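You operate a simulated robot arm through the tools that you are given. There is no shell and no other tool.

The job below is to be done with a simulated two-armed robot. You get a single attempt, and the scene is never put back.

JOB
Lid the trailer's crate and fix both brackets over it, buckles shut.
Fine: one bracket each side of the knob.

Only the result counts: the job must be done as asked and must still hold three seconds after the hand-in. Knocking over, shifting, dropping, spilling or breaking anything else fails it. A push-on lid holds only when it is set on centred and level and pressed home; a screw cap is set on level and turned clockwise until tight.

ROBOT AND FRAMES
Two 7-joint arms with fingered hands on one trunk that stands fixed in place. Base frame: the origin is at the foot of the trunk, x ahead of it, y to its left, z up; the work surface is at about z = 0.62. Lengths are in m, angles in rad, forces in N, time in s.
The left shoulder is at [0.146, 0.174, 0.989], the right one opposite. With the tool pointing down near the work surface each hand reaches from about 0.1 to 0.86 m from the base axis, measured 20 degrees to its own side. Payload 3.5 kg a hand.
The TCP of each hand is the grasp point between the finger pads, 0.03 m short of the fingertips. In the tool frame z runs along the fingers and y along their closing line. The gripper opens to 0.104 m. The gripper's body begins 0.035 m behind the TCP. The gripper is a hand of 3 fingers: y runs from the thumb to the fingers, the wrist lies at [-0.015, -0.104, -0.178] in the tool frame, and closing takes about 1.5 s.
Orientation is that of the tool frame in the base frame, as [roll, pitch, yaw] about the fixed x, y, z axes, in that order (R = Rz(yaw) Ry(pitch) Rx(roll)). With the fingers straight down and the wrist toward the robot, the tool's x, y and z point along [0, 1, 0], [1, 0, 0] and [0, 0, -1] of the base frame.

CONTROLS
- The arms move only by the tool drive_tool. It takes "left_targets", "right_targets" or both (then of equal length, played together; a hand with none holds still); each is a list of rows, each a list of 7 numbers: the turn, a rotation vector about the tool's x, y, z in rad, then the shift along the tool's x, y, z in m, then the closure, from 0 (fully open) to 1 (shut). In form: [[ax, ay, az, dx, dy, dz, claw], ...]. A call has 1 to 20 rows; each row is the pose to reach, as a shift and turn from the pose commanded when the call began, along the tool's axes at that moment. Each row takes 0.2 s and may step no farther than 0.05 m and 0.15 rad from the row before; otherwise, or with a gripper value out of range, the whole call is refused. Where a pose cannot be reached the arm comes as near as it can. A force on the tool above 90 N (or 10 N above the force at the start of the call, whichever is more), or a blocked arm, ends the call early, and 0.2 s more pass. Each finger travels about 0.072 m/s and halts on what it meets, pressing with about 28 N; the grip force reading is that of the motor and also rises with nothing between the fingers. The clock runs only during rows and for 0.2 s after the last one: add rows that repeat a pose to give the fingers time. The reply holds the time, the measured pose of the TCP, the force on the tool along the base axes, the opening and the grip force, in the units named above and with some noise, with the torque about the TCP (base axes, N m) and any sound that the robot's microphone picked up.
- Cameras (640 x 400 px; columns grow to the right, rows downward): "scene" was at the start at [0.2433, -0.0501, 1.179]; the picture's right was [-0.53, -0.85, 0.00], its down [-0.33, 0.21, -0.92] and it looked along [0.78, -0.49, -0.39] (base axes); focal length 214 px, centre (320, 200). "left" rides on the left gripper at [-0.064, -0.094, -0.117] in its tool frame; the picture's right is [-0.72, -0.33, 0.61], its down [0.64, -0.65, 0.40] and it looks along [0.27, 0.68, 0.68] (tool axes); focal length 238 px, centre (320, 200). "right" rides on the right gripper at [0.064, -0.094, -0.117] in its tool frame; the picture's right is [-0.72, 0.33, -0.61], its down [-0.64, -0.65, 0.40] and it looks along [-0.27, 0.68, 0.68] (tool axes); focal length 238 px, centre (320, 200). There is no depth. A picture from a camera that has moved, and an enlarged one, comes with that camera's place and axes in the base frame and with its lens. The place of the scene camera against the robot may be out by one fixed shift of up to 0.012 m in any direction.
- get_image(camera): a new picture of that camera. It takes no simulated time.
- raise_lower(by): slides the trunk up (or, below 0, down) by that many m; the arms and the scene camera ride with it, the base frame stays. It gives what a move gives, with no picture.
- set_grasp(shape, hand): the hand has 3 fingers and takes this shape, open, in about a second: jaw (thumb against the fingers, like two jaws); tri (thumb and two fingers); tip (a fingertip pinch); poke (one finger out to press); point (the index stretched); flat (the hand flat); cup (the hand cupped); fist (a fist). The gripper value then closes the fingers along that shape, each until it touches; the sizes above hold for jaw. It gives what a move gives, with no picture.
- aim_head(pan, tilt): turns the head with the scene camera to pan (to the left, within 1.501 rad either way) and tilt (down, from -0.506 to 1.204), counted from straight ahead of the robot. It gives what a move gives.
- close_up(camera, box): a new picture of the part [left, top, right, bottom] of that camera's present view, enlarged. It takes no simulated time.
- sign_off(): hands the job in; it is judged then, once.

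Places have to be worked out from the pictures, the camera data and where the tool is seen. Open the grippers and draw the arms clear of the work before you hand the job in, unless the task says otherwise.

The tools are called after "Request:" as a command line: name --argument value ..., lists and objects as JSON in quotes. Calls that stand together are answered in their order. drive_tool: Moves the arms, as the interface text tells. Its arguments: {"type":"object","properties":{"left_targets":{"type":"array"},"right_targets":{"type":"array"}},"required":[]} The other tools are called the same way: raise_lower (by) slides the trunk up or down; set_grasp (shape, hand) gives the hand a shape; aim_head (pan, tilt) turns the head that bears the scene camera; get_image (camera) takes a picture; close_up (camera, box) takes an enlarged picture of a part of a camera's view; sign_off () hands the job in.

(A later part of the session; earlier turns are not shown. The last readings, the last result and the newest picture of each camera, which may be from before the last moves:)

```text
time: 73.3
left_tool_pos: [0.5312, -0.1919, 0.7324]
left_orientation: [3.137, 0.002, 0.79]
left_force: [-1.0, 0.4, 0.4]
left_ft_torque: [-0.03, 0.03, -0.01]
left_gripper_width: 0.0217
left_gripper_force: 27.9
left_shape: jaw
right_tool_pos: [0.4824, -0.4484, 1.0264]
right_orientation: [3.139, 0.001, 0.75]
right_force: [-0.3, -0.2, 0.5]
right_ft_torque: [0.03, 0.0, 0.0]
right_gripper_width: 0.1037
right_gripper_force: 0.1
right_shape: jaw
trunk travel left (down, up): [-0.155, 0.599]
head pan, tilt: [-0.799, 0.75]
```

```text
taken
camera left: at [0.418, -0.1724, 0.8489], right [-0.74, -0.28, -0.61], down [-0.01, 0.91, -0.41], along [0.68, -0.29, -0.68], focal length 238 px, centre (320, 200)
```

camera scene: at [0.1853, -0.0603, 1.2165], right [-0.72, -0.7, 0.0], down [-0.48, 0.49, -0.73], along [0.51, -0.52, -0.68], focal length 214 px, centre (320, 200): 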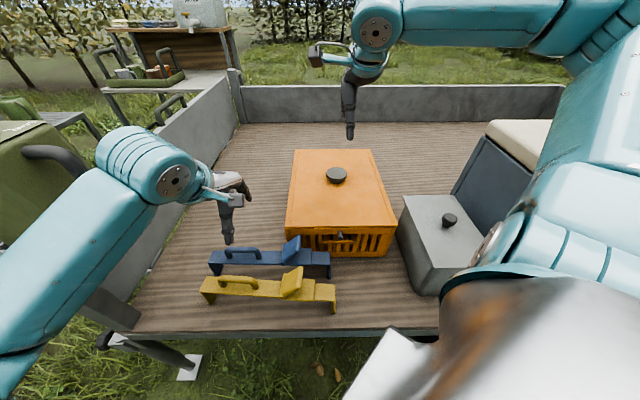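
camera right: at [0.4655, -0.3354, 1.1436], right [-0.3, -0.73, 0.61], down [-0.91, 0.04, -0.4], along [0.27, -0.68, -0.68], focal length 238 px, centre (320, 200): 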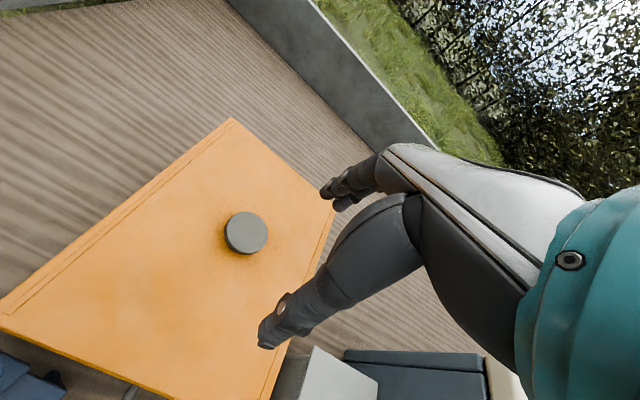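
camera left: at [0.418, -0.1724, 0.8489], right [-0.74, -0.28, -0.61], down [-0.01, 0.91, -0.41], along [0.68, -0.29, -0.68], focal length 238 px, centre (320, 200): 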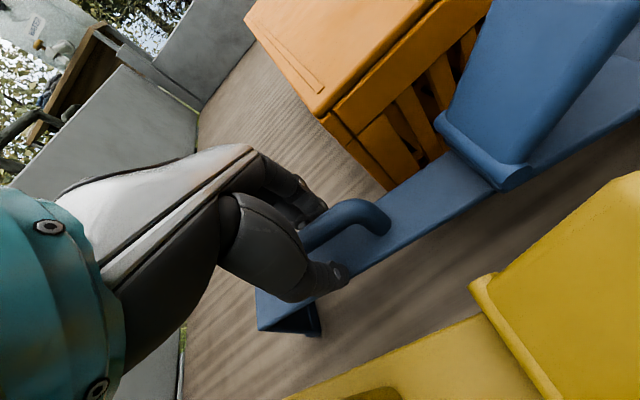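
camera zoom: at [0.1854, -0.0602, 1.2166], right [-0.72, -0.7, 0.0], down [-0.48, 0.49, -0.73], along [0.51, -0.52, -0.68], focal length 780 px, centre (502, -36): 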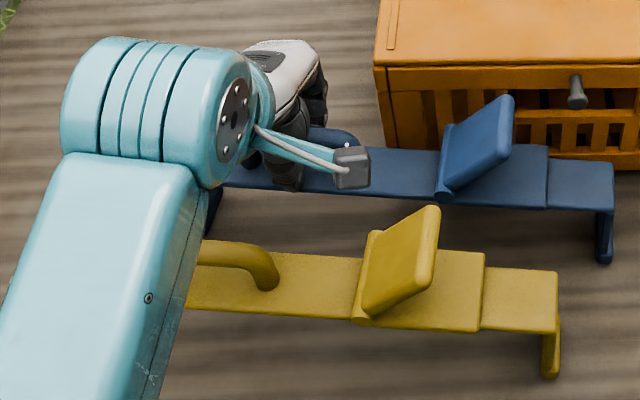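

The bracket followed only part of the turn. I'll lift its left end slightly and turn a bit further.

Request:
drive_tool --left_targets '[[0, 0, 0, 0, 0, -0.01, 1.0], [0, 0, -0.05, 0, 0, -0.012, 1.0], [0, 0, -0.1, 0, 0, -0.012, 1.0], [0, 0, -0.15, 0, 0, -0.012, 1.0], [0, 0, -0.2, 0, 0, -0.012, 1.0], [0, 0, -0.2, 0, 0, -0.005, 1.0], [0, 0, -0.2, 0, 0, 0.0, 1.0]]'

Request:
close_up --camera "scene" --box '[190, 210, 350, 320]'

```text
time: 74.9
left_tool_pos: [0.5296, -0.1927, 0.7319]
left_orientation: [3.139, 0.0, 0.991]
left_force: [-0.7, -1.2, 0.9]
left_ft_torque: [0.01, 0.02, -0.03]
left_gripper_width: 0.0167
left_gripper_force: 27.6
left_shape: jaw
right_tool_pos: [0.4828, -0.4486, 1.0266]
right_orientation: [3.141, 0.001, 0.751]
right_force: [0.4, 0.2, 0.0]
right_ft_torque: [0.01, -0.01, -0.01]
right_gripper_width: 0.104
right_gripper_force: 0.1
right_shape: jaw
trunk travel left (down, up): [-0.155, 0.599]
head pan, tilt: [-0.799, 0.75]
```

```text
3.64 times, centred on (270, 265) of scene
camera zoom: at [0.1854, -0.0602, 1.2165], right [-0.72, -0.7, 0.0], down [-0.48, 0.49, -0.73], along [0.51, -0.52, -0.68], focal length 780 px, centre (502, -36)
```

zoom: 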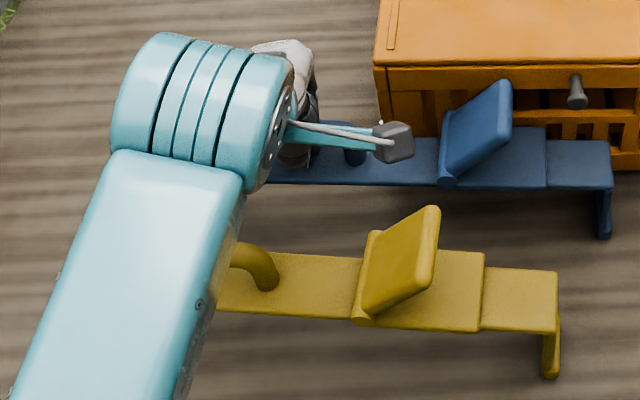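

The blue bracket is back at 43° with its centre near (0.48, -0.246). I'll release, raise the left hand and draw it away past the canister.

Request:
drive_tool --left_targets '[[0, 0, 0, 0, 0, 0.0, 0.7], [0, 0, 0, 0, 0, 0.0, 0.4], [0, 0, 0, 0, 0, 0.0, 0.4], [0, 0, 0, 0, 0, 0.0, 0.4], [0, 0, 0, 0, 0, -0.015, 0.4], [0, 0, 0, 0, 0, -0.04, 0.3], [0, 0, 0, 0, 0, -0.08, 0.2], [0, 0, 0, 0, 0, -0.12, 0.0], [0, 0, 0, 0, 0, -0.16, 0.0], [0, 0, 0, 0, -0.04, -0.19, 0.0], [0, 0, 0, 0, -0.08, -0.22, 0.0], [0, 0, 0, 0, -0.11, -0.25, 0.0]]'

Request:
close_up --camera "scene" --box '[190, 210, 350, 320]'

Request:
get_image --camera "left"

```text
time: 77.5
left_tool_pos: [0.4387, -0.1322, 0.9817]
left_orientation: [3.141, -0.003, 0.99]
left_force: [0.1, 0.0, -0.3]
left_ft_torque: [-0.02, -0.04, -0.01]
left_gripper_width: 0.1038
left_gripper_force: 0.0
left_shape: jaw
right_tool_pos: [0.4812, -0.4489, 1.0269]
right_orientation: [3.139, 0.003, 0.751]
right_force: [0.2, -0.5, -0.4]
right_ft_torque: [0.03, -0.05, 0.0]
right_gripper_width: 0.104
right_gripper_force: 0.1
right_shape: jaw
trunk travel left (down, up): [-0.155, 0.599]
head pan, tilt: [-0.799, 0.75]
```

```text
3.64 times, centred on (270, 265) of scene
camera zoom: at [0.1847, -0.0605, 1.2167], right [-0.72, -0.7, 0.0], down [-0.48, 0.49, -0.73], along [0.51, -0.52, -0.68], focal length 780 px, centre (502, -36)
```

zoom: 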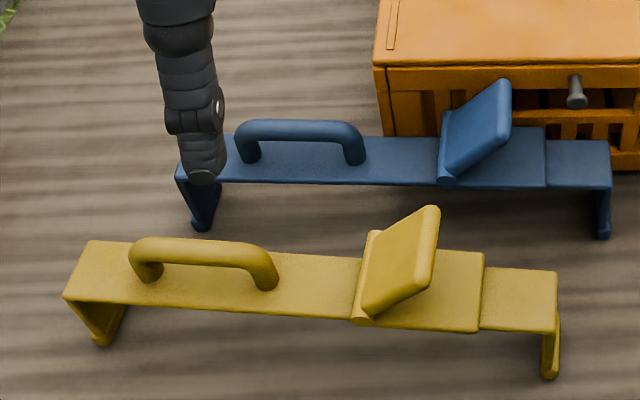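

```text
taken
camera left: at [0.3239, -0.1356, 1.0994], right [-0.67, -0.42, -0.61], down [-0.19, 0.89, -0.4], along [0.72, -0.15, -0.68], focal length 238 px, centre (320, 200)
```

left: 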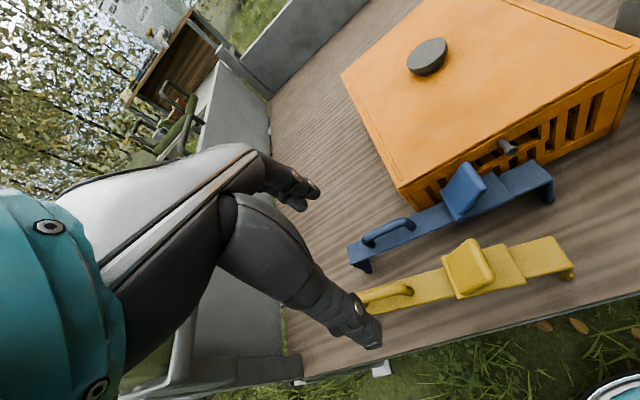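

Blue's gap between handle and lever is centred at about (0.479, -0.247), direction 43°. I'll draw the left hand back, then bring the right hand over that spot.

Request:
drive_tool --left_targets '[[0, 0, 0, 0.028, -0.023, -0.024, 0], [0, 0, 0, 0.056, -0.046, -0.048, 0], [0, 0, 0, 0.084, -0.069, -0.072, 0], [0, 0, 0, 0.112, -0.092, -0.096, 0], [0, 0, 0, 0.1395, -0.1155, -0.12, 0], [0, 0, 0, 0.174, -0.132, -0.135, 0], [0, 0, 0, 0.208, -0.149, -0.15, 0], [0, 0, 0, 0.242, -0.165, -0.165, 0], [0, 0, 0, 0.276, -0.181, -0.18, 0]]'

Request:
drive_tool --right_targets '[[0, 0, 0, 0.02, -0.02, 0.0, 0], [0, 0, 0, 0.04, -0.045, 0.02, 0], [0, 0, 0, 0.06, -0.07, 0.045, 0], [0, 0, 0, 0.08, -0.09, 0.08, 0], [0, 0, 0, 0.1, -0.11, 0.115, 0], [0, 0, 0, 0.12, -0.13, 0.15, 0], [0, 0, 0, 0.135, -0.15, 0.185, 0], [0, 0, 0, 0.135, -0.15, 0.21, 0]]'

Request:
get_image --camera "right"

Request:
get_image --camera "scene"

```text
time: 79.5
left_tool_pos: [0.4392, 0.1981, 1.1593]
left_orientation: [3.139, 0.001, 0.989]
left_force: [-0.2, 0.1, 0.4]
left_ft_torque: [-0.01, 0.0, -0.05]
left_gripper_width: 0.1039
left_gripper_force: 0.0
left_shape: jaw
right_tool_pos: [0.4814, -0.4479, 1.0279]
right_orientation: [3.139, 0.002, 0.749]
right_force: [-0.5, 0.0, -1.0]
right_ft_torque: [0.02, -0.03, 0.0]
right_gripper_width: 0.1039
right_gripper_force: 0.1
right_shape: jaw
trunk travel left (down, up): [-0.155, 0.599]
head pan, tilt: [-0.799, 0.75]
```

```text
time: 81.3
left_tool_pos: [0.441, 0.1979, 1.1596]
left_orientation: [3.141, -0.001, 0.99]
left_force: [0.2, 0.9, 0.1]
left_ft_torque: [0.01, -0.02, -0.02]
left_gripper_width: 0.1038
left_gripper_force: 0.0
left_shape: jaw
right_tool_pos: [0.4773, -0.2494, 0.8135]
right_orientation: [3.14, -0.001, 0.749]
right_force: [-0.1, -0.8, 0.3]
right_ft_torque: [0.0, 0.0, 0.0]
right_gripper_width: 0.1039
right_gripper_force: 0.1
right_shape: jaw
trunk travel left (down, up): [-0.155, 0.599]
head pan, tilt: [-0.799, 0.75]
```

```text
taken
camera right: at [0.4605, -0.1362, 0.9295], right [-0.3, -0.73, 0.61], down [-0.91, 0.04, -0.41], along [0.27, -0.68, -0.68], focal length 238 px, centre (320, 200)
```

right: 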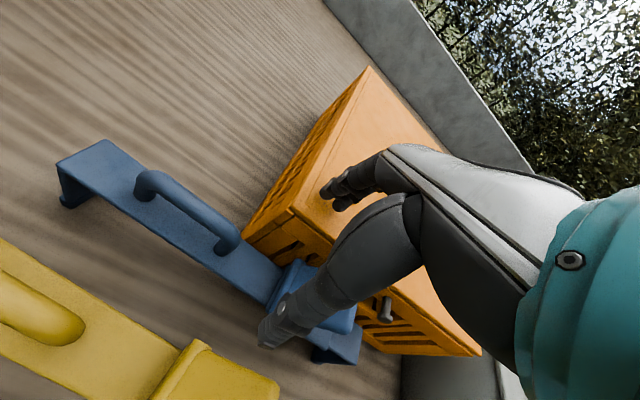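

```text
taken
camera scene: at [0.1855, -0.0603, 1.2165], right [-0.72, -0.7, 0.0], down [-0.48, 0.49, -0.73], along [0.51, -0.52, -0.68], focal length 214 px, centre (320, 200)
```

scene: 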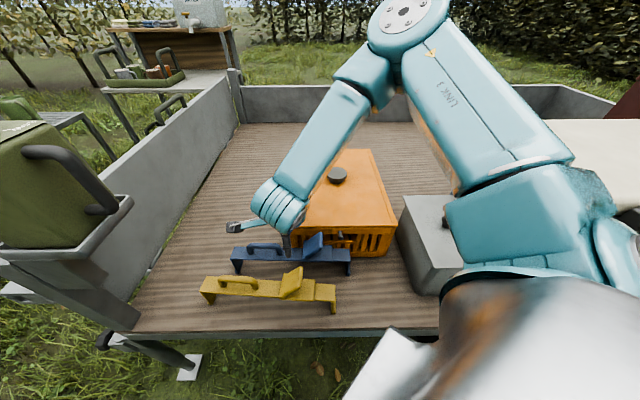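

The right hand reaches this spot, but the blue bracket now lies only about 2 cm from the crate wall, which is too tight for the fingers. I'll use the right hand on the handle to draw the bracket a few centimetres back toward the robot first.

Request:
drive_tool --right_targets '[[0, 0, 0, 0.016, 0, 0.0, 0.2], [0, 0, 0, 0.032, 0, 0.0, 0.4], [0, 0, 0, 0.0477, -0.0012, 0.01, 0.65], [0, 0, 0, 0.0477, -0.0012, 0.025, 0.65], [0, 0, 0, 0.0477, -0.0012, 0.04, 0.65], [0, 0, 0, 0.0477, -0.0012, 0.04, 0.65]]'

Request:
close_up --camera "right" --box '[100, 120, 420, 360]'

Request:
close_up --camera "scene" --box '[210, 180, 370, 300]'

```text
time: 82.7
left_tool_pos: [0.4394, 0.197, 1.1606]
left_orientation: [3.14, 0.0, 0.991]
left_force: [-0.4, 0.5, 0.0]
left_ft_torque: [0.0, 0.01, -0.01]
left_gripper_width: 0.1035
left_gripper_force: 0.1
left_shape: jaw
right_tool_pos: [0.5137, -0.2147, 0.7737]
right_orientation: [3.14, 0.002, 0.75]
right_force: [-0.7, 0.1, -0.4]
right_ft_torque: [0.03, 0.0, 0.01]
right_gripper_width: 0.0369
right_gripper_force: 0.1
right_shape: jaw
trunk travel left (down, up): [-0.155, 0.599]
head pan, tilt: [-0.799, 0.75]
```

```text
1.67 times, centred on (260, 240) of right
camera zoom: at [0.4963, -0.101, 0.8906], right [-0.3, -0.73, 0.61], down [-0.91, 0.04, -0.4], along [0.27, -0.68, -0.68], focal length 397 px, centre (420, 133)
```

zoom: 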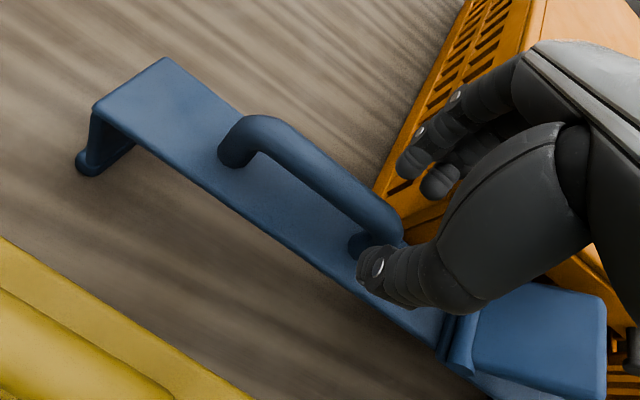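

```text
3.33 times, centred on (290, 240) of scene
camera zoom: at [0.1854, -0.0602, 1.2165], right [-0.72, -0.7, 0.0], down [-0.48, 0.49, -0.73], along [0.51, -0.52, -0.68], focal length 715 px, centre (420, 67)
```

zoom: 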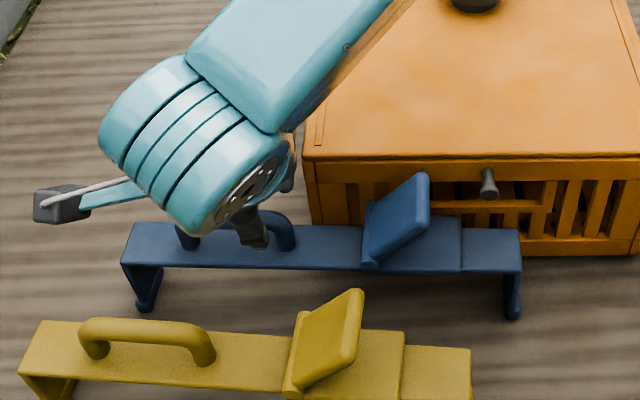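

The jaws straddle the right end of the handle. I'll shift slightly left along the bar, lower, and grip.

Request:
drive_tool --right_targets '[[0, 0, 0, 0.012, 0.0, 0.01, 0.65], [0, 0, 0, 0.012, 0.0, 0.025, 0.65], [0, 0, 0, 0.012, 0.0, 0.037, 0.65], [0, 0, 0, 0.012, 0.0, 0.037, 0.85], [0, 0, 0, 0.012, 0.0, 0.037, 1.0], [0, 0, 0, 0.012, 0.0, 0.037, 1.0], [0, 0, 0, 0.012, 0.0, 0.037, 1.0]]'

Request:
close_up --camera "right" --box '[100, 120, 420, 360]'

Request:
close_up --camera "scene" --box '[210, 180, 370, 300]'

```text
time: 84.3
left_tool_pos: [0.441, 0.1973, 1.1609]
left_orientation: [3.14, 0.001, 0.99]
left_force: [0.3, -1.1, 0.4]
left_ft_torque: [0.0, 0.02, -0.02]
left_gripper_width: 0.1041
left_gripper_force: 0.0
left_shape: jaw
right_tool_pos: [0.5159, -0.2199, 0.7487]
right_orientation: [-3.142, 0.002, 0.749]
right_force: [-0.6, 0.7, 0.7]
right_ft_torque: [0.03, 0.05, -0.04]
right_gripper_width: 0.0082
right_gripper_force: 28.0
right_shape: jaw
right hand out of reach, approached as far as the arm can: row 1, 2, 3, 4, 5, 6, 7
trunk travel left (down, up): [-0.155, 0.599]
head pan, tilt: [-0.799, 0.75]
```

```text
1.67 times, centred on (260, 240) of right
camera zoom: at [0.5002, -0.1081, 0.8653], right [-0.3, -0.73, 0.61], down [-0.91, 0.04, -0.4], along [0.27, -0.68, -0.68], focal length 397 px, centre (420, 133)
```

zoom: 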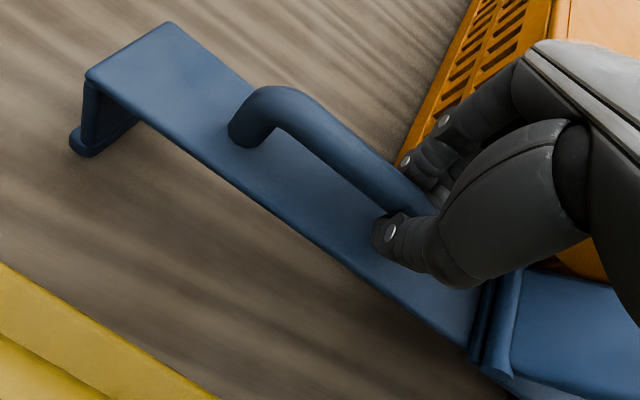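

```text
3.33 times, centred on (290, 240) of scene
camera zoom: at [0.1855, -0.0602, 1.2165], right [-0.72, -0.7, 0.0], down [-0.48, 0.49, -0.73], along [0.51, -0.52, -0.68], focal length 715 px, centre (420, 67)
```

zoom: 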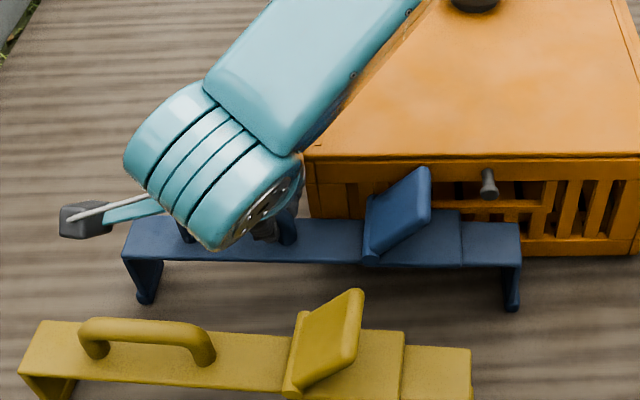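

The fingers hold the right end of the handle. I'll drag the bracket back toward the robot by about 3.5 cm and slightly right.

Request:
drive_tool --right_targets '[[0, 0, 0, -0.004, -0.008, 0.0, 1.0], [0, 0, 0, -0.008, -0.016, 0.0, 1.0], [0, 0, 0, -0.012, -0.024, 0.0, 1.0], [0, 0, 0, -0.016, -0.032, 0.0, 1.0], [0, 0, 0, -0.02, -0.038, 0.0, 1.0], [0, 0, 0, -0.02, -0.038, 0.0, 1.0]]'

Request:
close_up --camera "scene" --box '[210, 180, 370, 300]'

```text
time: 85.7
left_tool_pos: [0.4394, 0.196, 1.1608]
left_orientation: [3.14, 0.0, 0.988]
left_force: [-0.1, 0.1, 0.2]
left_ft_torque: [-0.01, 0.01, -0.02]
left_gripper_width: 0.1039
left_gripper_force: 0.0
left_shape: jaw
right_tool_pos: [0.4757, -0.2131, 0.7516]
right_orientation: [-3.141, 0.002, 0.749]
right_force: [-0.8, 0.0, -1.3]
right_ft_torque: [-0.02, -0.03, 0.03]
right_gripper_width: 0.0086
right_gripper_force: 27.7
right_shape: jaw
right hand out of reach, approached as far as the arm can: row 2, 3, 4, 5, 6
trunk travel left (down, up): [-0.155, 0.599]
head pan, tilt: [-0.799, 0.75]
```

```text
3.33 times, centred on (290, 240) of scene
camera zoom: at [0.1855, -0.0603, 1.2165], right [-0.72, -0.7, 0.0], down [-0.48, 0.49, -0.73], along [0.51, -0.52, -0.68], focal length 715 px, centre (420, 67)
```

zoom: 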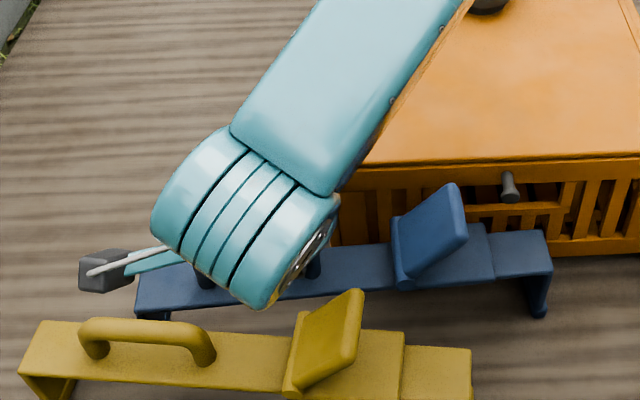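

The crate appears to have shifted slightly in this view as the bracket swung. I'll stop and look at the whole scene.

Request:
get_image --camera "scene"

Request:
get_image --camera "right"

Request:
get_image --camera "left"

```text
taken
camera scene: at [0.1855, -0.0603, 1.2165], right [-0.72, -0.7, 0.0], down [-0.48, 0.49, -0.73], along [0.51, -0.52, -0.68], focal length 214 px, centre (320, 200)
```

scene: 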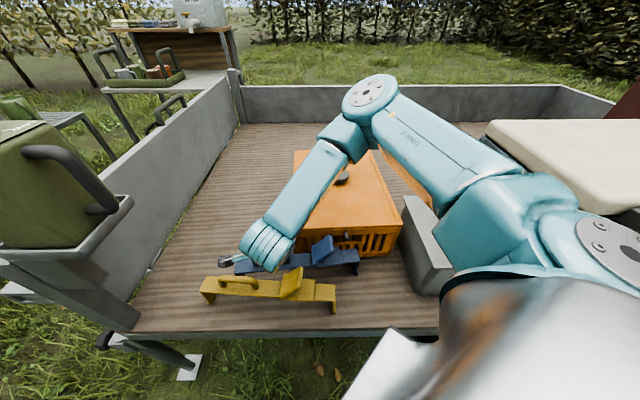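

```text
taken
camera right: at [0.4587, -0.1, 0.8694], right [-0.3, -0.73, 0.61], down [-0.91, 0.04, -0.4], along [0.27, -0.68, -0.68], focal length 238 px, centre (320, 200)
```

right: 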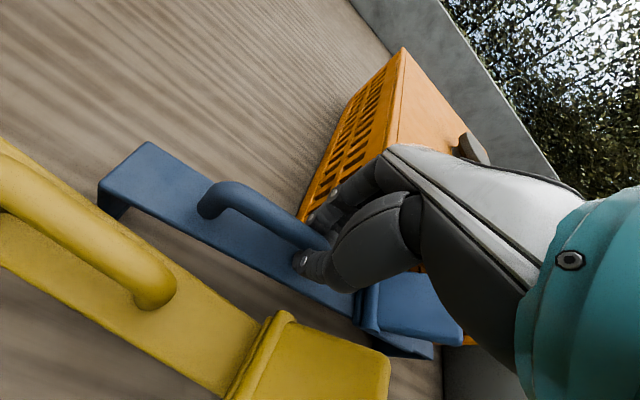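

```text
taken
camera left: at [0.3253, 0.1937, 1.2775], right [-0.67, -0.42, -0.61], down [-0.19, 0.89, -0.41], along [0.72, -0.15, -0.68], focal length 238 px, centre (320, 200)
```

left: 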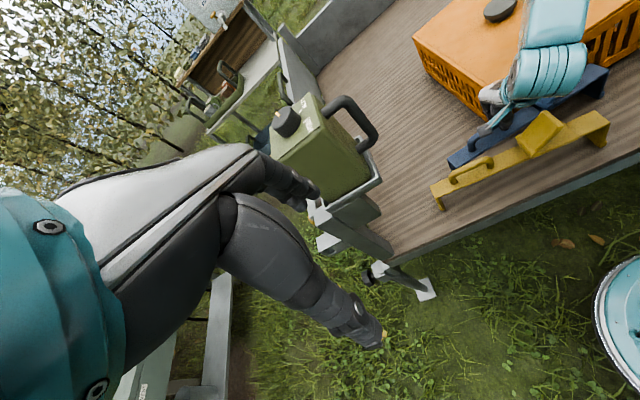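

The right fingers evidently nudged the crate's near-left corner sideways by 1–2 cm. I'll release the handle, lift straight up and then re-measure the crate and lid.

Request:
drive_tool --right_targets '[[0, 0, 0, 0, 0, 0.0, 0.7], [0, 0, 0, 0, 0, 0.0, 0.65], [0, 0, 0, 0, 0, 0.0, 0.65], [0, 0, 0, 0, 0, -0.02, 0.65], [0, 0, 0, 0, 0, -0.045, 0.65], [0, 0, 0, 0, 0, -0.08, 0.65], [0, 0, 0, 0, 0, -0.12, 0.4], [0, 0, 0, 0, 0, -0.16, 0.2], [0, 0, 0, -0.03, 0.0, -0.2, 0.0], [0, 0, 0, -0.06, 0.01, -0.23, 0.0], [0, 0, 0, -0.1, 0.02, -0.25, 0.0], [0, 0, 0, -0.14, 0.03, -0.27, 0.0]]'

Request:
get_image --camera "scene"

Request:
close_up --camera "scene" --box '[190, 210, 350, 320]'

Request:
close_up --camera "scene" --box '[280, 140, 410, 260]'

```text
time: 88.3
left_tool_pos: [0.4404, 0.1958, 1.1608]
left_orientation: [3.139, 0.0, 0.99]
left_force: [0.6, -0.7, -0.3]
left_ft_torque: [0.02, -0.02, 0.01]
left_gripper_width: 0.1036
left_gripper_force: 0.0
left_shape: jaw
right_tool_pos: [0.3921, -0.3284, 1.0241]
right_orientation: [-3.139, 0.002, 0.753]
right_force: [-0.6, -0.6, 0.6]
right_ft_torque: [0.0, 0.0, 0.0]
right_gripper_width: 0.1036
right_gripper_force: 0.1
right_shape: jaw
trunk travel left (down, up): [-0.155, 0.599]
head pan, tilt: [-0.799, 0.75]
```

```text
taken
camera scene: at [0.1849, -0.0606, 1.2166], right [-0.72, -0.7, 0.0], down [-0.48, 0.49, -0.73], along [0.51, -0.52, -0.68], focal length 214 px, centre (320, 200)
```

scene: 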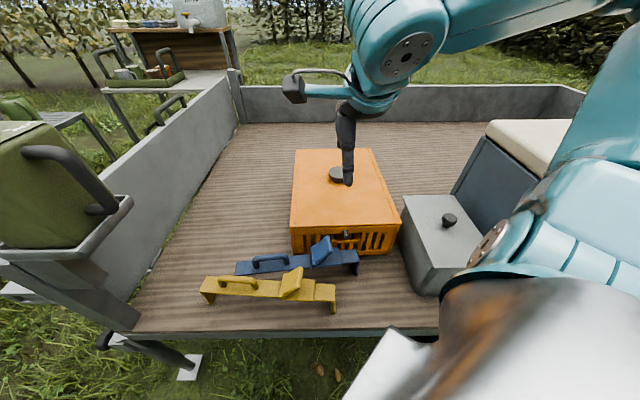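

```text
3.64 times, centred on (270, 265) of scene
camera zoom: at [0.1849, -0.0606, 1.2166], right [-0.72, -0.7, 0.0], down [-0.48, 0.49, -0.73], along [0.51, -0.52, -0.68], focal length 780 px, centre (502, -36)
```

zoom: 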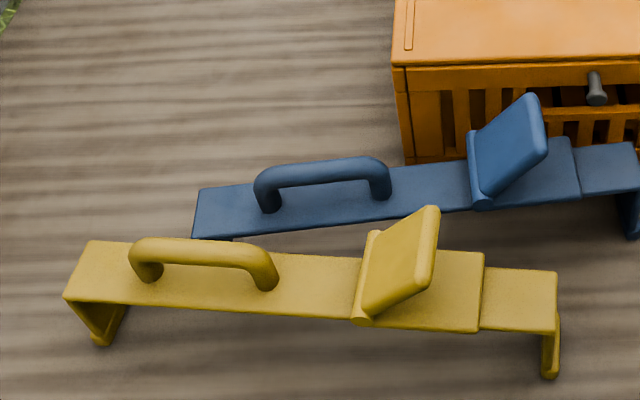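

```text
3.33 times, centred on (345, 200) of scene
camera zoom: at [0.1849, -0.0606, 1.2166], right [-0.72, -0.7, 0.0], down [-0.48, 0.49, -0.73], along [0.51, -0.52, -0.68], focal length 715 px, centre (237, 200)
```

zoom: 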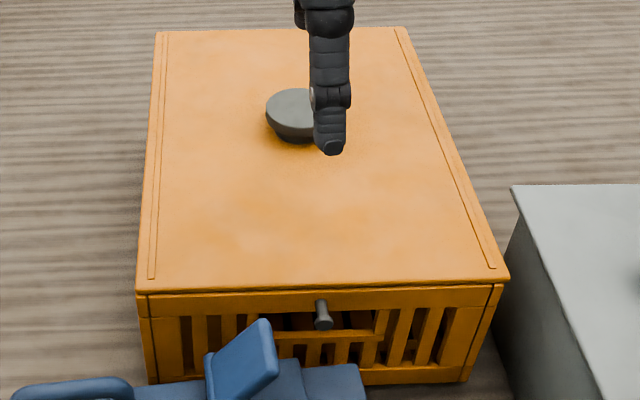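

The crate turned about 1.7° and shifted slightly, but the lid is still square on it. A better plan: the left hand grips each bracket at its balance point (plate edges between handle and lever), carries it level to a roomy spot, and the right hand takes it from there. I'll park the right hand first.

Request:
drive_tool --right_targets '[[0, 0, 0, -0.015, 0.033, 0, 0], [0, 0, 0, -0.03, 0.066, 0, 0], [0, 0, 0, -0.045, 0.1, 0, 0], [0, 0, 0, -0.06, 0.133, 0, 0], [0, 0, 0, -0.074, 0.1637, 0, 0]]'

Request:
drive_tool --left_targets '[[0, 0, 0, -0.034, 0.016, 0.015, 0], [0, 0, 0, -0.068, 0.032, 0.03, 0], [0, 0, 0, -0.102, 0.049, 0.045, 0], [0, 0, 0, -0.137, 0.066, 0.06, 0], [0, 0, 0.06, -0.165, 0.089, 0.084, 0], [0, 0, 0.12, -0.193, 0.112, 0.108, 0], [0, 0, 0.18, -0.221, 0.135, 0.132, 0], [0, 0, 0.24, -0.249, 0.158, 0.156, 0], [0, 0, 0.2885, -0.2762, 0.181, 0.18, 0], [0, 0, 0.2885, -0.28, 0.19, 0.22, 0], [0, 0, 0.2885, -0.28, 0.19, 0.26, 0]]'

Request:
get_image --camera "left"

Request:
get_image --camera "scene"

```text
time: 89.5
left_tool_pos: [0.4395, 0.1966, 1.1607]
left_orientation: [3.141, 0.001, 0.989]
left_force: [0.2, 0.8, -0.4]
left_ft_torque: [0.0, 0.02, -0.01]
left_gripper_width: 0.1039
left_gripper_force: 0.1
left_shape: jaw
right_tool_pos: [0.4489, -0.4993, 1.0254]
right_orientation: [-3.141, 0.002, 0.752]
right_force: [0.1, -0.3, 0.3]
right_ft_torque: [0.0, 0.04, -0.02]
right_gripper_width: 0.1035
right_gripper_force: 0.0
right_shape: jaw
trunk travel left (down, up): [-0.155, 0.599]
head pan, tilt: [-0.799, 0.75]
```

```text
time: 91.9
left_tool_pos: [0.4463, -0.1389, 0.9028]
left_orientation: [3.139, -0.001, 0.701]
left_force: [-0.8, -0.2, -0.2]
left_ft_torque: [-0.01, -0.03, -0.01]
left_gripper_width: 0.1036
left_gripper_force: 0.0
left_shape: jaw
right_tool_pos: [0.4485, -0.499, 1.0241]
right_orientation: [3.141, 0.001, 0.75]
right_force: [0.0, 0.3, -0.5]
right_ft_torque: [0.0, -0.01, 0.01]
right_gripper_width: 0.1039
right_gripper_force: 0.1
right_shape: jaw
trunk travel left (down, up): [-0.155, 0.599]
head pan, tilt: [-0.799, 0.75]
```

```text
taken
camera left: at [0.3352, -0.11, 1.0196], right [-0.76, -0.22, -0.61], down [0.07, 0.91, -0.41], along [0.65, -0.35, -0.68], focal length 238 px, centre (320, 200)
```

left: 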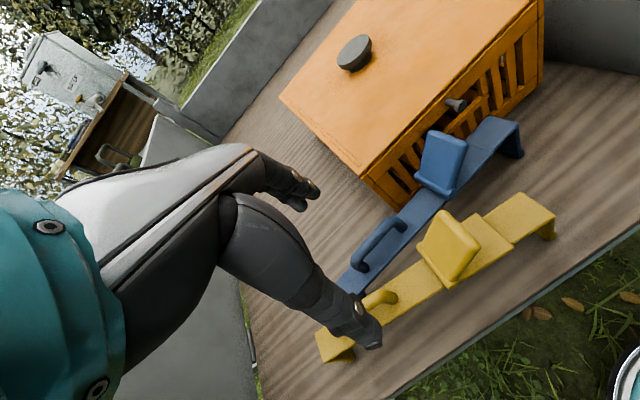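

```text
taken
camera scene: at [0.1856, -0.0601, 1.2165], right [-0.72, -0.7, 0.0], down [-0.48, 0.49, -0.73], along [0.51, -0.52, -0.68], focal length 214 px, centre (320, 200)
```

scene: 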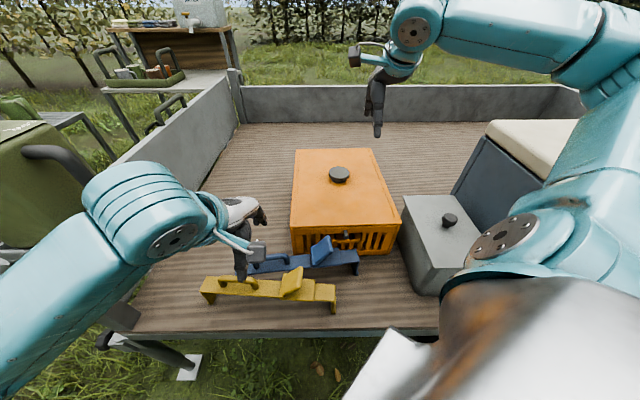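

The left hand is over the yellow bracket. I'll zoom in to line it up with the plate between handle and lever.

Request:
close_up --camera "left" --box '[300, 170, 500, 380]'

Request:
close_up --camera "scene" --box '[190, 210, 350, 320]'

```text
1.90 times, centred on (400, 275) of left
camera zoom: at [0.3352, -0.11, 1.0196], right [-0.76, -0.22, -0.61], down [0.07, 0.91, -0.41], along [0.65, -0.35, -0.68], focal length 454 px, centre (168, 57)
```

zoom: 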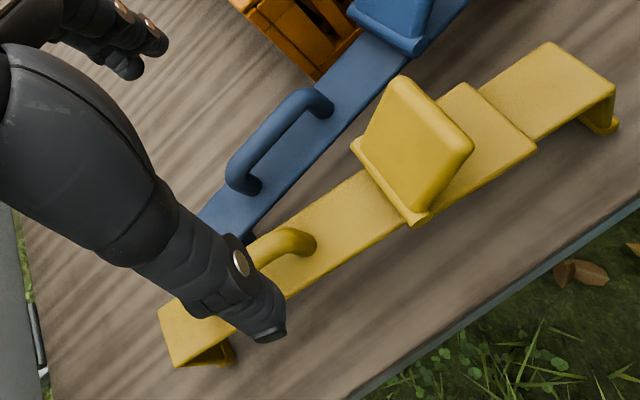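

```text
3.64 times, centred on (270, 265) of scene
camera zoom: at [0.1856, -0.0601, 1.2165], right [-0.72, -0.7, 0.0], down [-0.48, 0.49, -0.73], along [0.51, -0.52, -0.68], focal length 780 px, centre (502, -36)
```

zoom: 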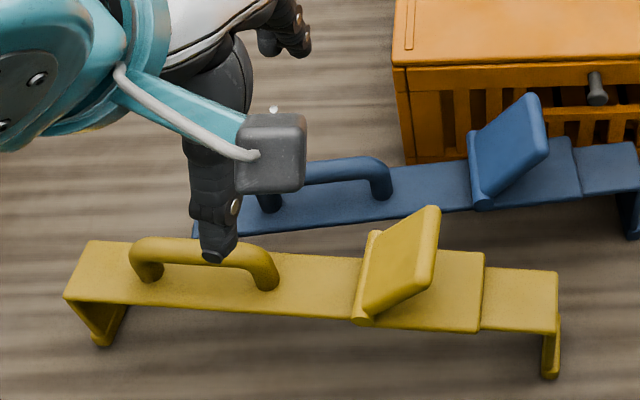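

The grip spot works out at (0.450, -0.141), almost directly below. I'll partly close and lower to just above the plate, then check.

Request:
drive_tool --left_targets '[[0, 0, 0.01, 0.0014, 0.002, 0.03, 0.2], [0, 0, 0.01, 0.0014, 0.002, 0.065, 0.42], [0, 0, 0.01, 0.0014, 0.002, 0.1, 0.42], [0, 0, 0.01, 0.0014, 0.002, 0.135, 0.42], [0, 0, 0.01, 0.0014, 0.002, 0.155, 0.42], [0, 0, 0.01, 0.0014, 0.002, 0.155, 0.42]]'

Request:
close_up --camera "left" --box '[220, 120, 460, 380]'

Request:
close_up --camera "scene" --box '[190, 210, 350, 320]'

```text
time: 93.3
left_tool_pos: [0.447, -0.1408, 0.7486]
left_orientation: [3.139, 0.001, 0.692]
left_force: [-0.8, -0.2, -1.1]
left_ft_torque: [-0.01, 0.0, 0.01]
left_gripper_width: 0.0608
left_gripper_force: 0.0
left_shape: jaw
right_tool_pos: [0.448, -0.4987, 1.0247]
right_orientation: [3.14, 0.001, 0.751]
right_force: [0.4, 0.9, 0.6]
right_ft_torque: [0.02, 0.03, -0.02]
right_gripper_width: 0.1037
right_gripper_force: 0.2
right_shape: jaw
trunk travel left (down, up): [-0.155, 0.599]
head pan, tilt: [-0.799, 0.75]
```

```text
1.54 times, centred on (340, 250) of left
camera zoom: at [0.3386, -0.1106, 0.8657], right [-0.76, -0.21, -0.61], down [0.08, 0.91, -0.41], along [0.64, -0.36, -0.68], focal length 367 px, centre (289, 123)
```

zoom: 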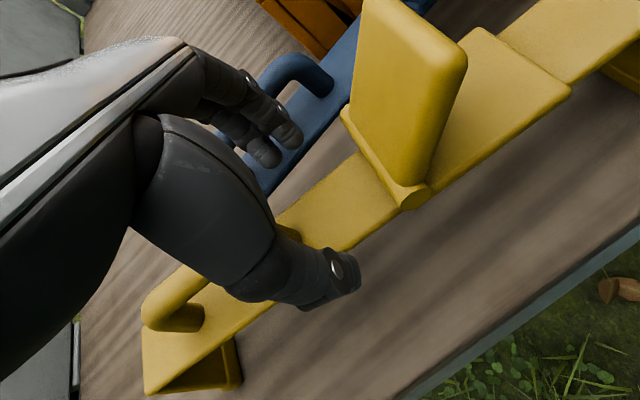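

```text
3.64 times, centred on (270, 265) of scene
camera zoom: at [0.1853, -0.0602, 1.2165], right [-0.72, -0.7, 0.0], down [-0.48, 0.49, -0.73], along [0.51, -0.52, -0.68], focal length 780 px, centre (502, -36)
```

zoom: 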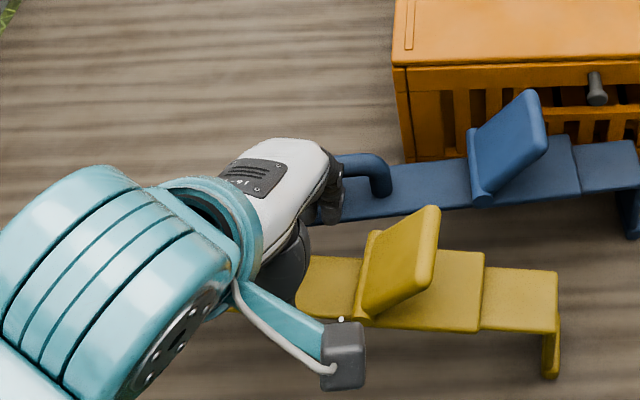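

The gap to the blue bracket is too narrow for the fingers here. I'll first grip the yellow handle and draw yellow a little toward the robot to open the gap.

Request:
drive_tool --left_targets '[[0, 0, 0, 0, 0, -0.03, 0.5], [0, 0, 0, 0.026, 0.001, -0.035, 0.6], [0, 0, 0, 0.052, 0.0015, -0.035, 0.62], [0, 0, 0, 0.0771, 0.0015, -0.03, 0.62], [0, 0, 0, 0.0771, 0.0015, -0.01, 0.62], [0, 0, 0, 0.0771, 0.0015, 0.01, 0.62], [0, 0, 0, 0.0771, 0.0015, 0.016, 0.62], [0, 0, 0, 0.0771, 0.0015, 0.016, 0.85], [0, 0, 0, 0.0771, 0.0015, 0.016, 1.0], [0, 0, 0, 0.0771, 0.0015, 0.016, 1.0], [0, 0, 0, 0.0771, 0.0015, 0.016, 1.0]]'

Request:
close_up --camera "left" --box '[220, 120, 460, 380]'

Request:
close_up --camera "scene" --box '[190, 210, 350, 320]'

```text
time: 95.7
left_tool_pos: [0.5063, -0.0944, 0.7318]
left_orientation: [3.138, -0.001, 0.691]
left_force: [1.2, 0.4, 7.6]
left_ft_torque: [-0.15, -0.07, 0.04]
left_gripper_width: 0.0096
left_gripper_force: 27.9
left_shape: jaw
right_tool_pos: [0.4473, -0.4985, 1.0256]
right_orientation: [3.14, 0.003, 0.751]
right_force: [0.4, -0.2, -0.3]
right_ft_torque: [-0.02, 0.02, 0.01]
right_gripper_width: 0.1039
right_gripper_force: 0.1
right_shape: jaw
trunk travel left (down, up): [-0.155, 0.599]
head pan, tilt: [-0.799, 0.75]
```

```text
1.54 times, centred on (340, 250) of left
camera zoom: at [0.3963, -0.0642, 0.8482], right [-0.76, -0.21, -0.61], down [0.08, 0.91, -0.41], along [0.64, -0.36, -0.68], focal length 367 px, centre (289, 123)
```

zoom: 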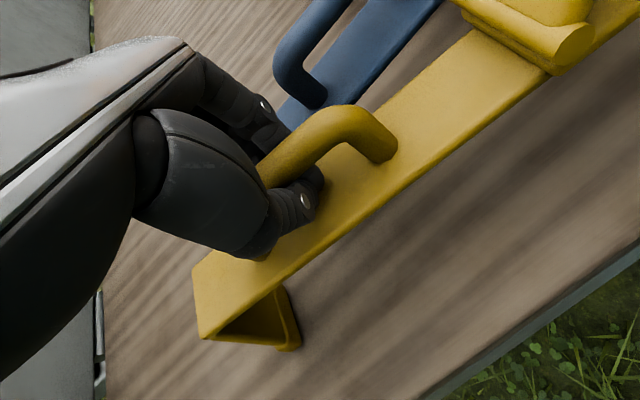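

```text
3.64 times, centred on (270, 265) of scene
camera zoom: at [0.1849, -0.0601, 1.2167], right [-0.72, -0.7, 0.0], down [-0.48, 0.49, -0.73], along [0.51, -0.52, -0.68], focal length 780 px, centre (502, -36)
```

zoom: 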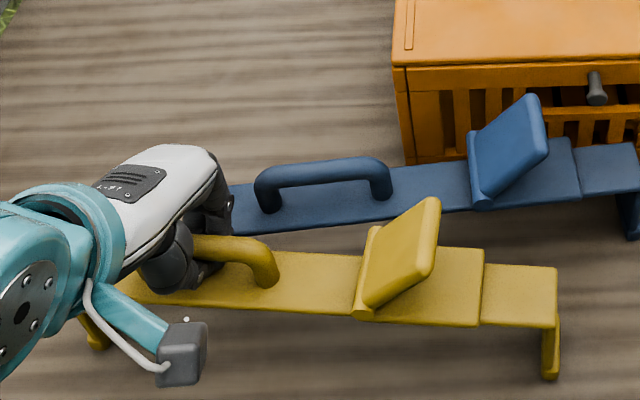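

The handle is gripped, with the tips resting on the plate (7.6 N). I'll ease up 3 mm and pull the yellow bracket about 2.5 cm toward the robot.

Request:
drive_tool --left_targets '[[0, 0, 0, 0, 0, -0.003, 1.0], [0, 0, 0, 0, -0.008, -0.003, 1.0], [0, 0, 0, 0, -0.016, -0.003, 1.0], [0, 0, 0, 0, -0.024, -0.003, 1.0], [0, 0, 0, 0, -0.024, -0.001, 1.0], [0, 0, 0, 0, -0.024, -0.001, 1.0]]'

Request:
close_up --camera "scene" --box '[190, 210, 350, 320]'

```text
time: 97.1
left_tool_pos: [0.4907, -0.0743, 0.7336]
left_orientation: [3.142, 0.002, 0.692]
left_force: [1.4, 1.2, 1.7]
left_ft_torque: [-0.02, 0.01, 0.02]
left_gripper_width: 0.0091
left_gripper_force: 28.0
left_shape: jaw
right_tool_pos: [0.4482, -0.4983, 1.0248]
right_orientation: [3.14, 0.001, 0.751]
right_force: [-0.4, -0.3, 0.3]
right_ft_torque: [-0.02, 0.0, 0.02]
right_gripper_width: 0.1038
right_gripper_force: 0.1
right_shape: jaw
trunk travel left (down, up): [-0.155, 0.599]
head pan, tilt: [-0.799, 0.75]
```

```text
3.64 times, centred on (270, 265) of scene
camera zoom: at [0.1854, -0.0602, 1.2165], right [-0.72, -0.7, 0.0], down [-0.48, 0.49, -0.73], along [0.51, -0.52, -0.68], focal length 780 px, centre (502, -36)
```

zoom: 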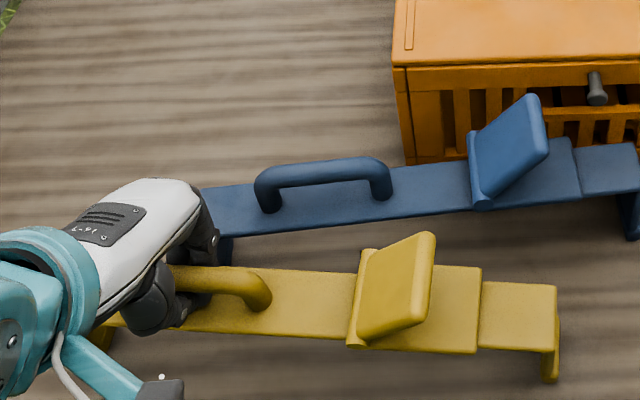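

The gap is now about 3.4 cm. I'll release the handle, rise, move 7.5 cm right along the bracket and grip the plate edges between handle and lever.

Request:
drive_tool --left_targets '[[0, 0, 0, 0, 0, 0, 0.7], [0, 0, 0, 0, 0, 0, 0.5], [0, 0, 0, 0, 0, 0, 0.42], [0, 0, 0, 0, 0, -0.02, 0.42], [0, 0, 0, 0, 0, -0.04, 0.42], [0, 0, 0, -0.025, 0, -0.04, 0.42], [0, 0, 0, -0.05, 0, -0.04, 0.42], [0, 0, 0, -0.0755, 0, -0.035, 0.42], [0, 0, 0, -0.0755, 0, -0.015, 0.42], [0, 0, 0, -0.0755, 0, 0.005, 0.42], [0, 0, 0, -0.0755, 0, 0.013, 0.42]]'

Request:
close_up --camera "left" --box '[220, 120, 460, 380]'

Request:
close_up --camera "scene" --box '[190, 210, 350, 320]'

```text
time: 99.5
left_tool_pos: [0.4337, -0.126, 0.7307]
left_orientation: [3.113, -0.003, 0.692]
left_force: [4.3, 1.4, 47.6]
left_ft_torque: [-1.53, -1.33, 0.19]
left_gripper_width: 0.0618
left_gripper_force: 0.1
left_shape: jaw
right_tool_pos: [0.4467, -0.4978, 1.028]
right_orientation: [3.139, -0.002, 0.752]
right_force: [0.0, 0.0, -0.6]
right_ft_torque: [-0.02, 0.0, -0.02]
right_gripper_width: 0.1037
right_gripper_force: 0.1
right_shape: jaw
trunk travel left (down, up): [-0.155, 0.599]
head pan, tilt: [-0.799, 0.75]
```

```text
1.54 times, centred on (340, 250) of left
camera zoom: at [0.3218, -0.0938, 0.8442], right [-0.75, -0.22, -0.62], down [0.09, 0.9, -0.42], along [0.66, -0.37, -0.66], focal length 367 px, centre (289, 123)
```

zoom: 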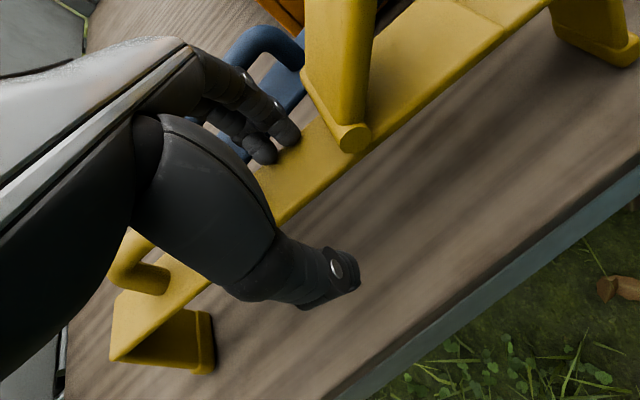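

```text
3.64 times, centred on (270, 265) of scene
camera zoom: at [0.1825, -0.0592, 1.2179], right [-0.72, -0.7, 0.0], down [-0.47, 0.49, -0.73], along [0.51, -0.52, -0.68], focal length 780 px, centre (502, -36)
```

zoom: 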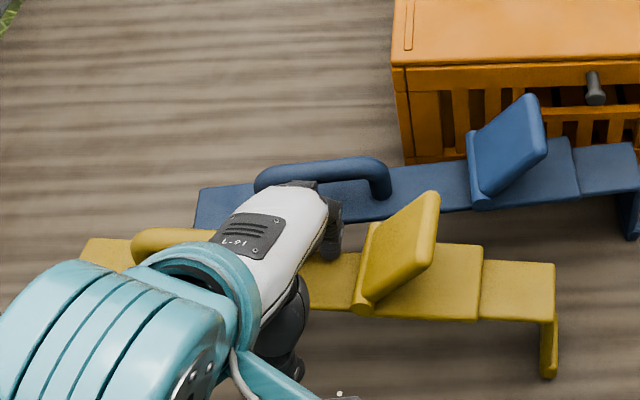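

The fingers landed on top of the plate (47 N): the earlier pull only leaned the bracket and it fell back. I'll rise at once and re-measure.

Request:
drive_tool --left_targets '[[0, 0, 0, 0, 0, -0.02, 0.42], [0, 0, 0, 0, 0, -0.05, 0.42], [0, 0, 0, 0, 0, -0.08, 0.42], [0, 0, 0, 0, 0, -0.12, 0.42], [0, 0, 0, 0, 0, -0.12, 0.42]]'

Request:
close_up --camera "left" --box '[220, 120, 500, 380]'

Request:
close_up --camera "scene" --box '[190, 210, 350, 320]'

```text
time: 100.7
left_tool_pos: [0.4337, -0.1236, 0.8386]
left_orientation: [3.14, -0.001, 0.691]
left_force: [0.4, -0.8, -0.7]
left_ft_torque: [-0.03, 0.03, 0.03]
left_gripper_width: 0.0601
left_gripper_force: 0.0
left_shape: jaw
right_tool_pos: [0.449, -0.4984, 1.0251]
right_orientation: [3.142, 0.003, 0.75]
right_force: [-0.5, -0.5, -0.5]
right_ft_torque: [0.0, 0.02, -0.01]
right_gripper_width: 0.104
right_gripper_force: 0.1
right_shape: jaw
trunk travel left (down, up): [-0.155, 0.599]
head pan, tilt: [-0.799, 0.75]
```

```text
1.54 times, centred on (360, 250) of left
camera zoom: at [0.3232, -0.0934, 0.9553], right [-0.76, -0.21, -0.61], down [0.08, 0.91, -0.4], along [0.64, -0.36, -0.68], focal length 367 px, centre (258, 123)
```

zoom: 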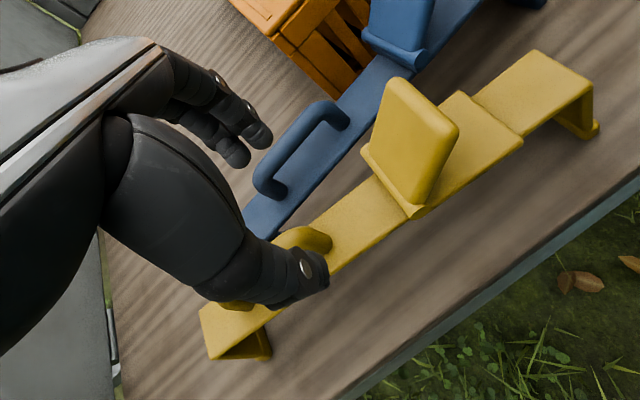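

```text
3.64 times, centred on (270, 265) of scene
camera zoom: at [0.1855, -0.0603, 1.2165], right [-0.72, -0.7, 0.0], down [-0.48, 0.49, -0.73], along [0.51, -0.52, -0.68], focal length 780 px, centre (502, -36)
```

zoom: 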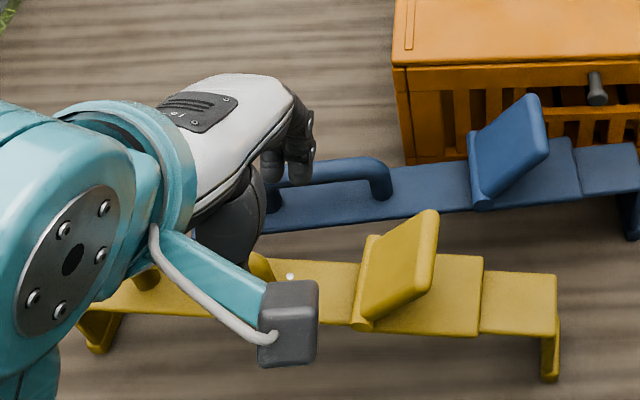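

The yellow grip spot is really at (0.4455, -0.140), and the finger gap to blue is about 2.2 cm. I'll shift there, with the opening set to slip the fingers into the gap, and descend carefully.

Request:
drive_tool --left_targets '[[0, 0, 0, -0.0036, 0.0155, 0.02, 0.455], [0, 0, 0, -0.0036, 0.0155, 0.05, 0.455], [0, 0, 0, -0.0036, 0.0155, 0.08, 0.455], [0, 0, 0, -0.0036, 0.0155, 0.095, 0.455], [0, 0, 0, -0.0036, 0.0155, 0.095, 0.455]]'

Request:
close_up --camera "left" --box '[260, 150, 460, 330]'

```text
time: 101.9
left_tool_pos: [0.4404, -0.1378, 0.7438]
left_orientation: [3.139, 0.0, 0.692]
left_force: [0.6, 0.0, -0.6]
left_ft_torque: [0.01, 0.03, 0.04]
left_gripper_width: 0.057
left_gripper_force: 0.1
left_shape: jaw
right_tool_pos: [0.4492, -0.4997, 1.0246]
right_orientation: [3.141, 0.001, 0.75]
right_force: [-0.2, -0.1, 0.5]
right_ft_torque: [0.0, 0.01, -0.02]
right_gripper_width: 0.1036
right_gripper_force: 0.1
right_shape: jaw
trunk travel left (down, up): [-0.155, 0.599]
head pan, tilt: [-0.799, 0.75]
```

```text
2.22 times, centred on (360, 240) of left
camera zoom: at [0.3316, -0.1066, 0.8611], right [-0.76, -0.21, -0.61], down [0.08, 0.91, -0.4], along [0.64, -0.36, -0.68], focal length 530 px, centre (231, 111)
```

zoom: 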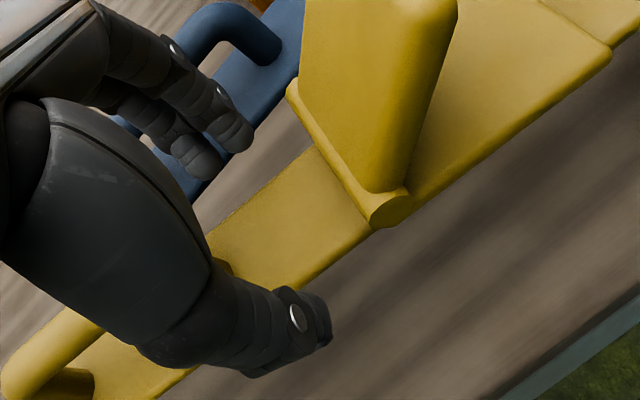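

The fingers should come down in the gap. I'll descend the last 2.3 cm.

Request:
drive_tool --left_targets '[[0, 0, 0, 0, 0, 0.008, 0.455], [0, 0, 0, 0, 0, 0.016, 0.455], [0, 0, 0, 0, 0, 0.0235, 0.455], [0, 0, 0, 0, 0, 0.0235, 0.455]]'

Request:
close_up --camera "left" --box '[260, 150, 460, 330]'

```text
time: 102.9
left_tool_pos: [0.4396, -0.1351, 0.7185]
left_orientation: [3.139, 0.001, 0.689]
left_force: [-0.9, 0.0, 0.2]
left_ft_torque: [-0.03, -0.05, -0.02]
left_gripper_width: 0.057
left_gripper_force: 0.1
left_shape: jaw
right_tool_pos: [0.4489, -0.4983, 1.0257]
right_orientation: [3.139, 0.002, 0.752]
right_force: [-0.3, -0.1, -0.4]
right_ft_torque: [0.0, 0.02, -0.04]
right_gripper_width: 0.1036
right_gripper_force: 0.0
right_shape: jaw
trunk travel left (down, up): [-0.155, 0.599]
head pan, tilt: [-0.799, 0.75]
```

```text
2.22 times, centred on (360, 240) of left
camera zoom: at [0.3301, -0.1059, 0.8372], right [-0.76, -0.21, -0.61], down [0.08, 0.91, -0.41], along [0.64, -0.36, -0.68], focal length 530 px, centre (231, 111)
```

zoom: 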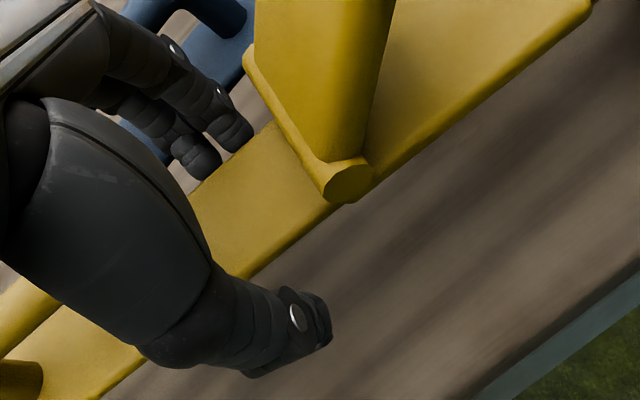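

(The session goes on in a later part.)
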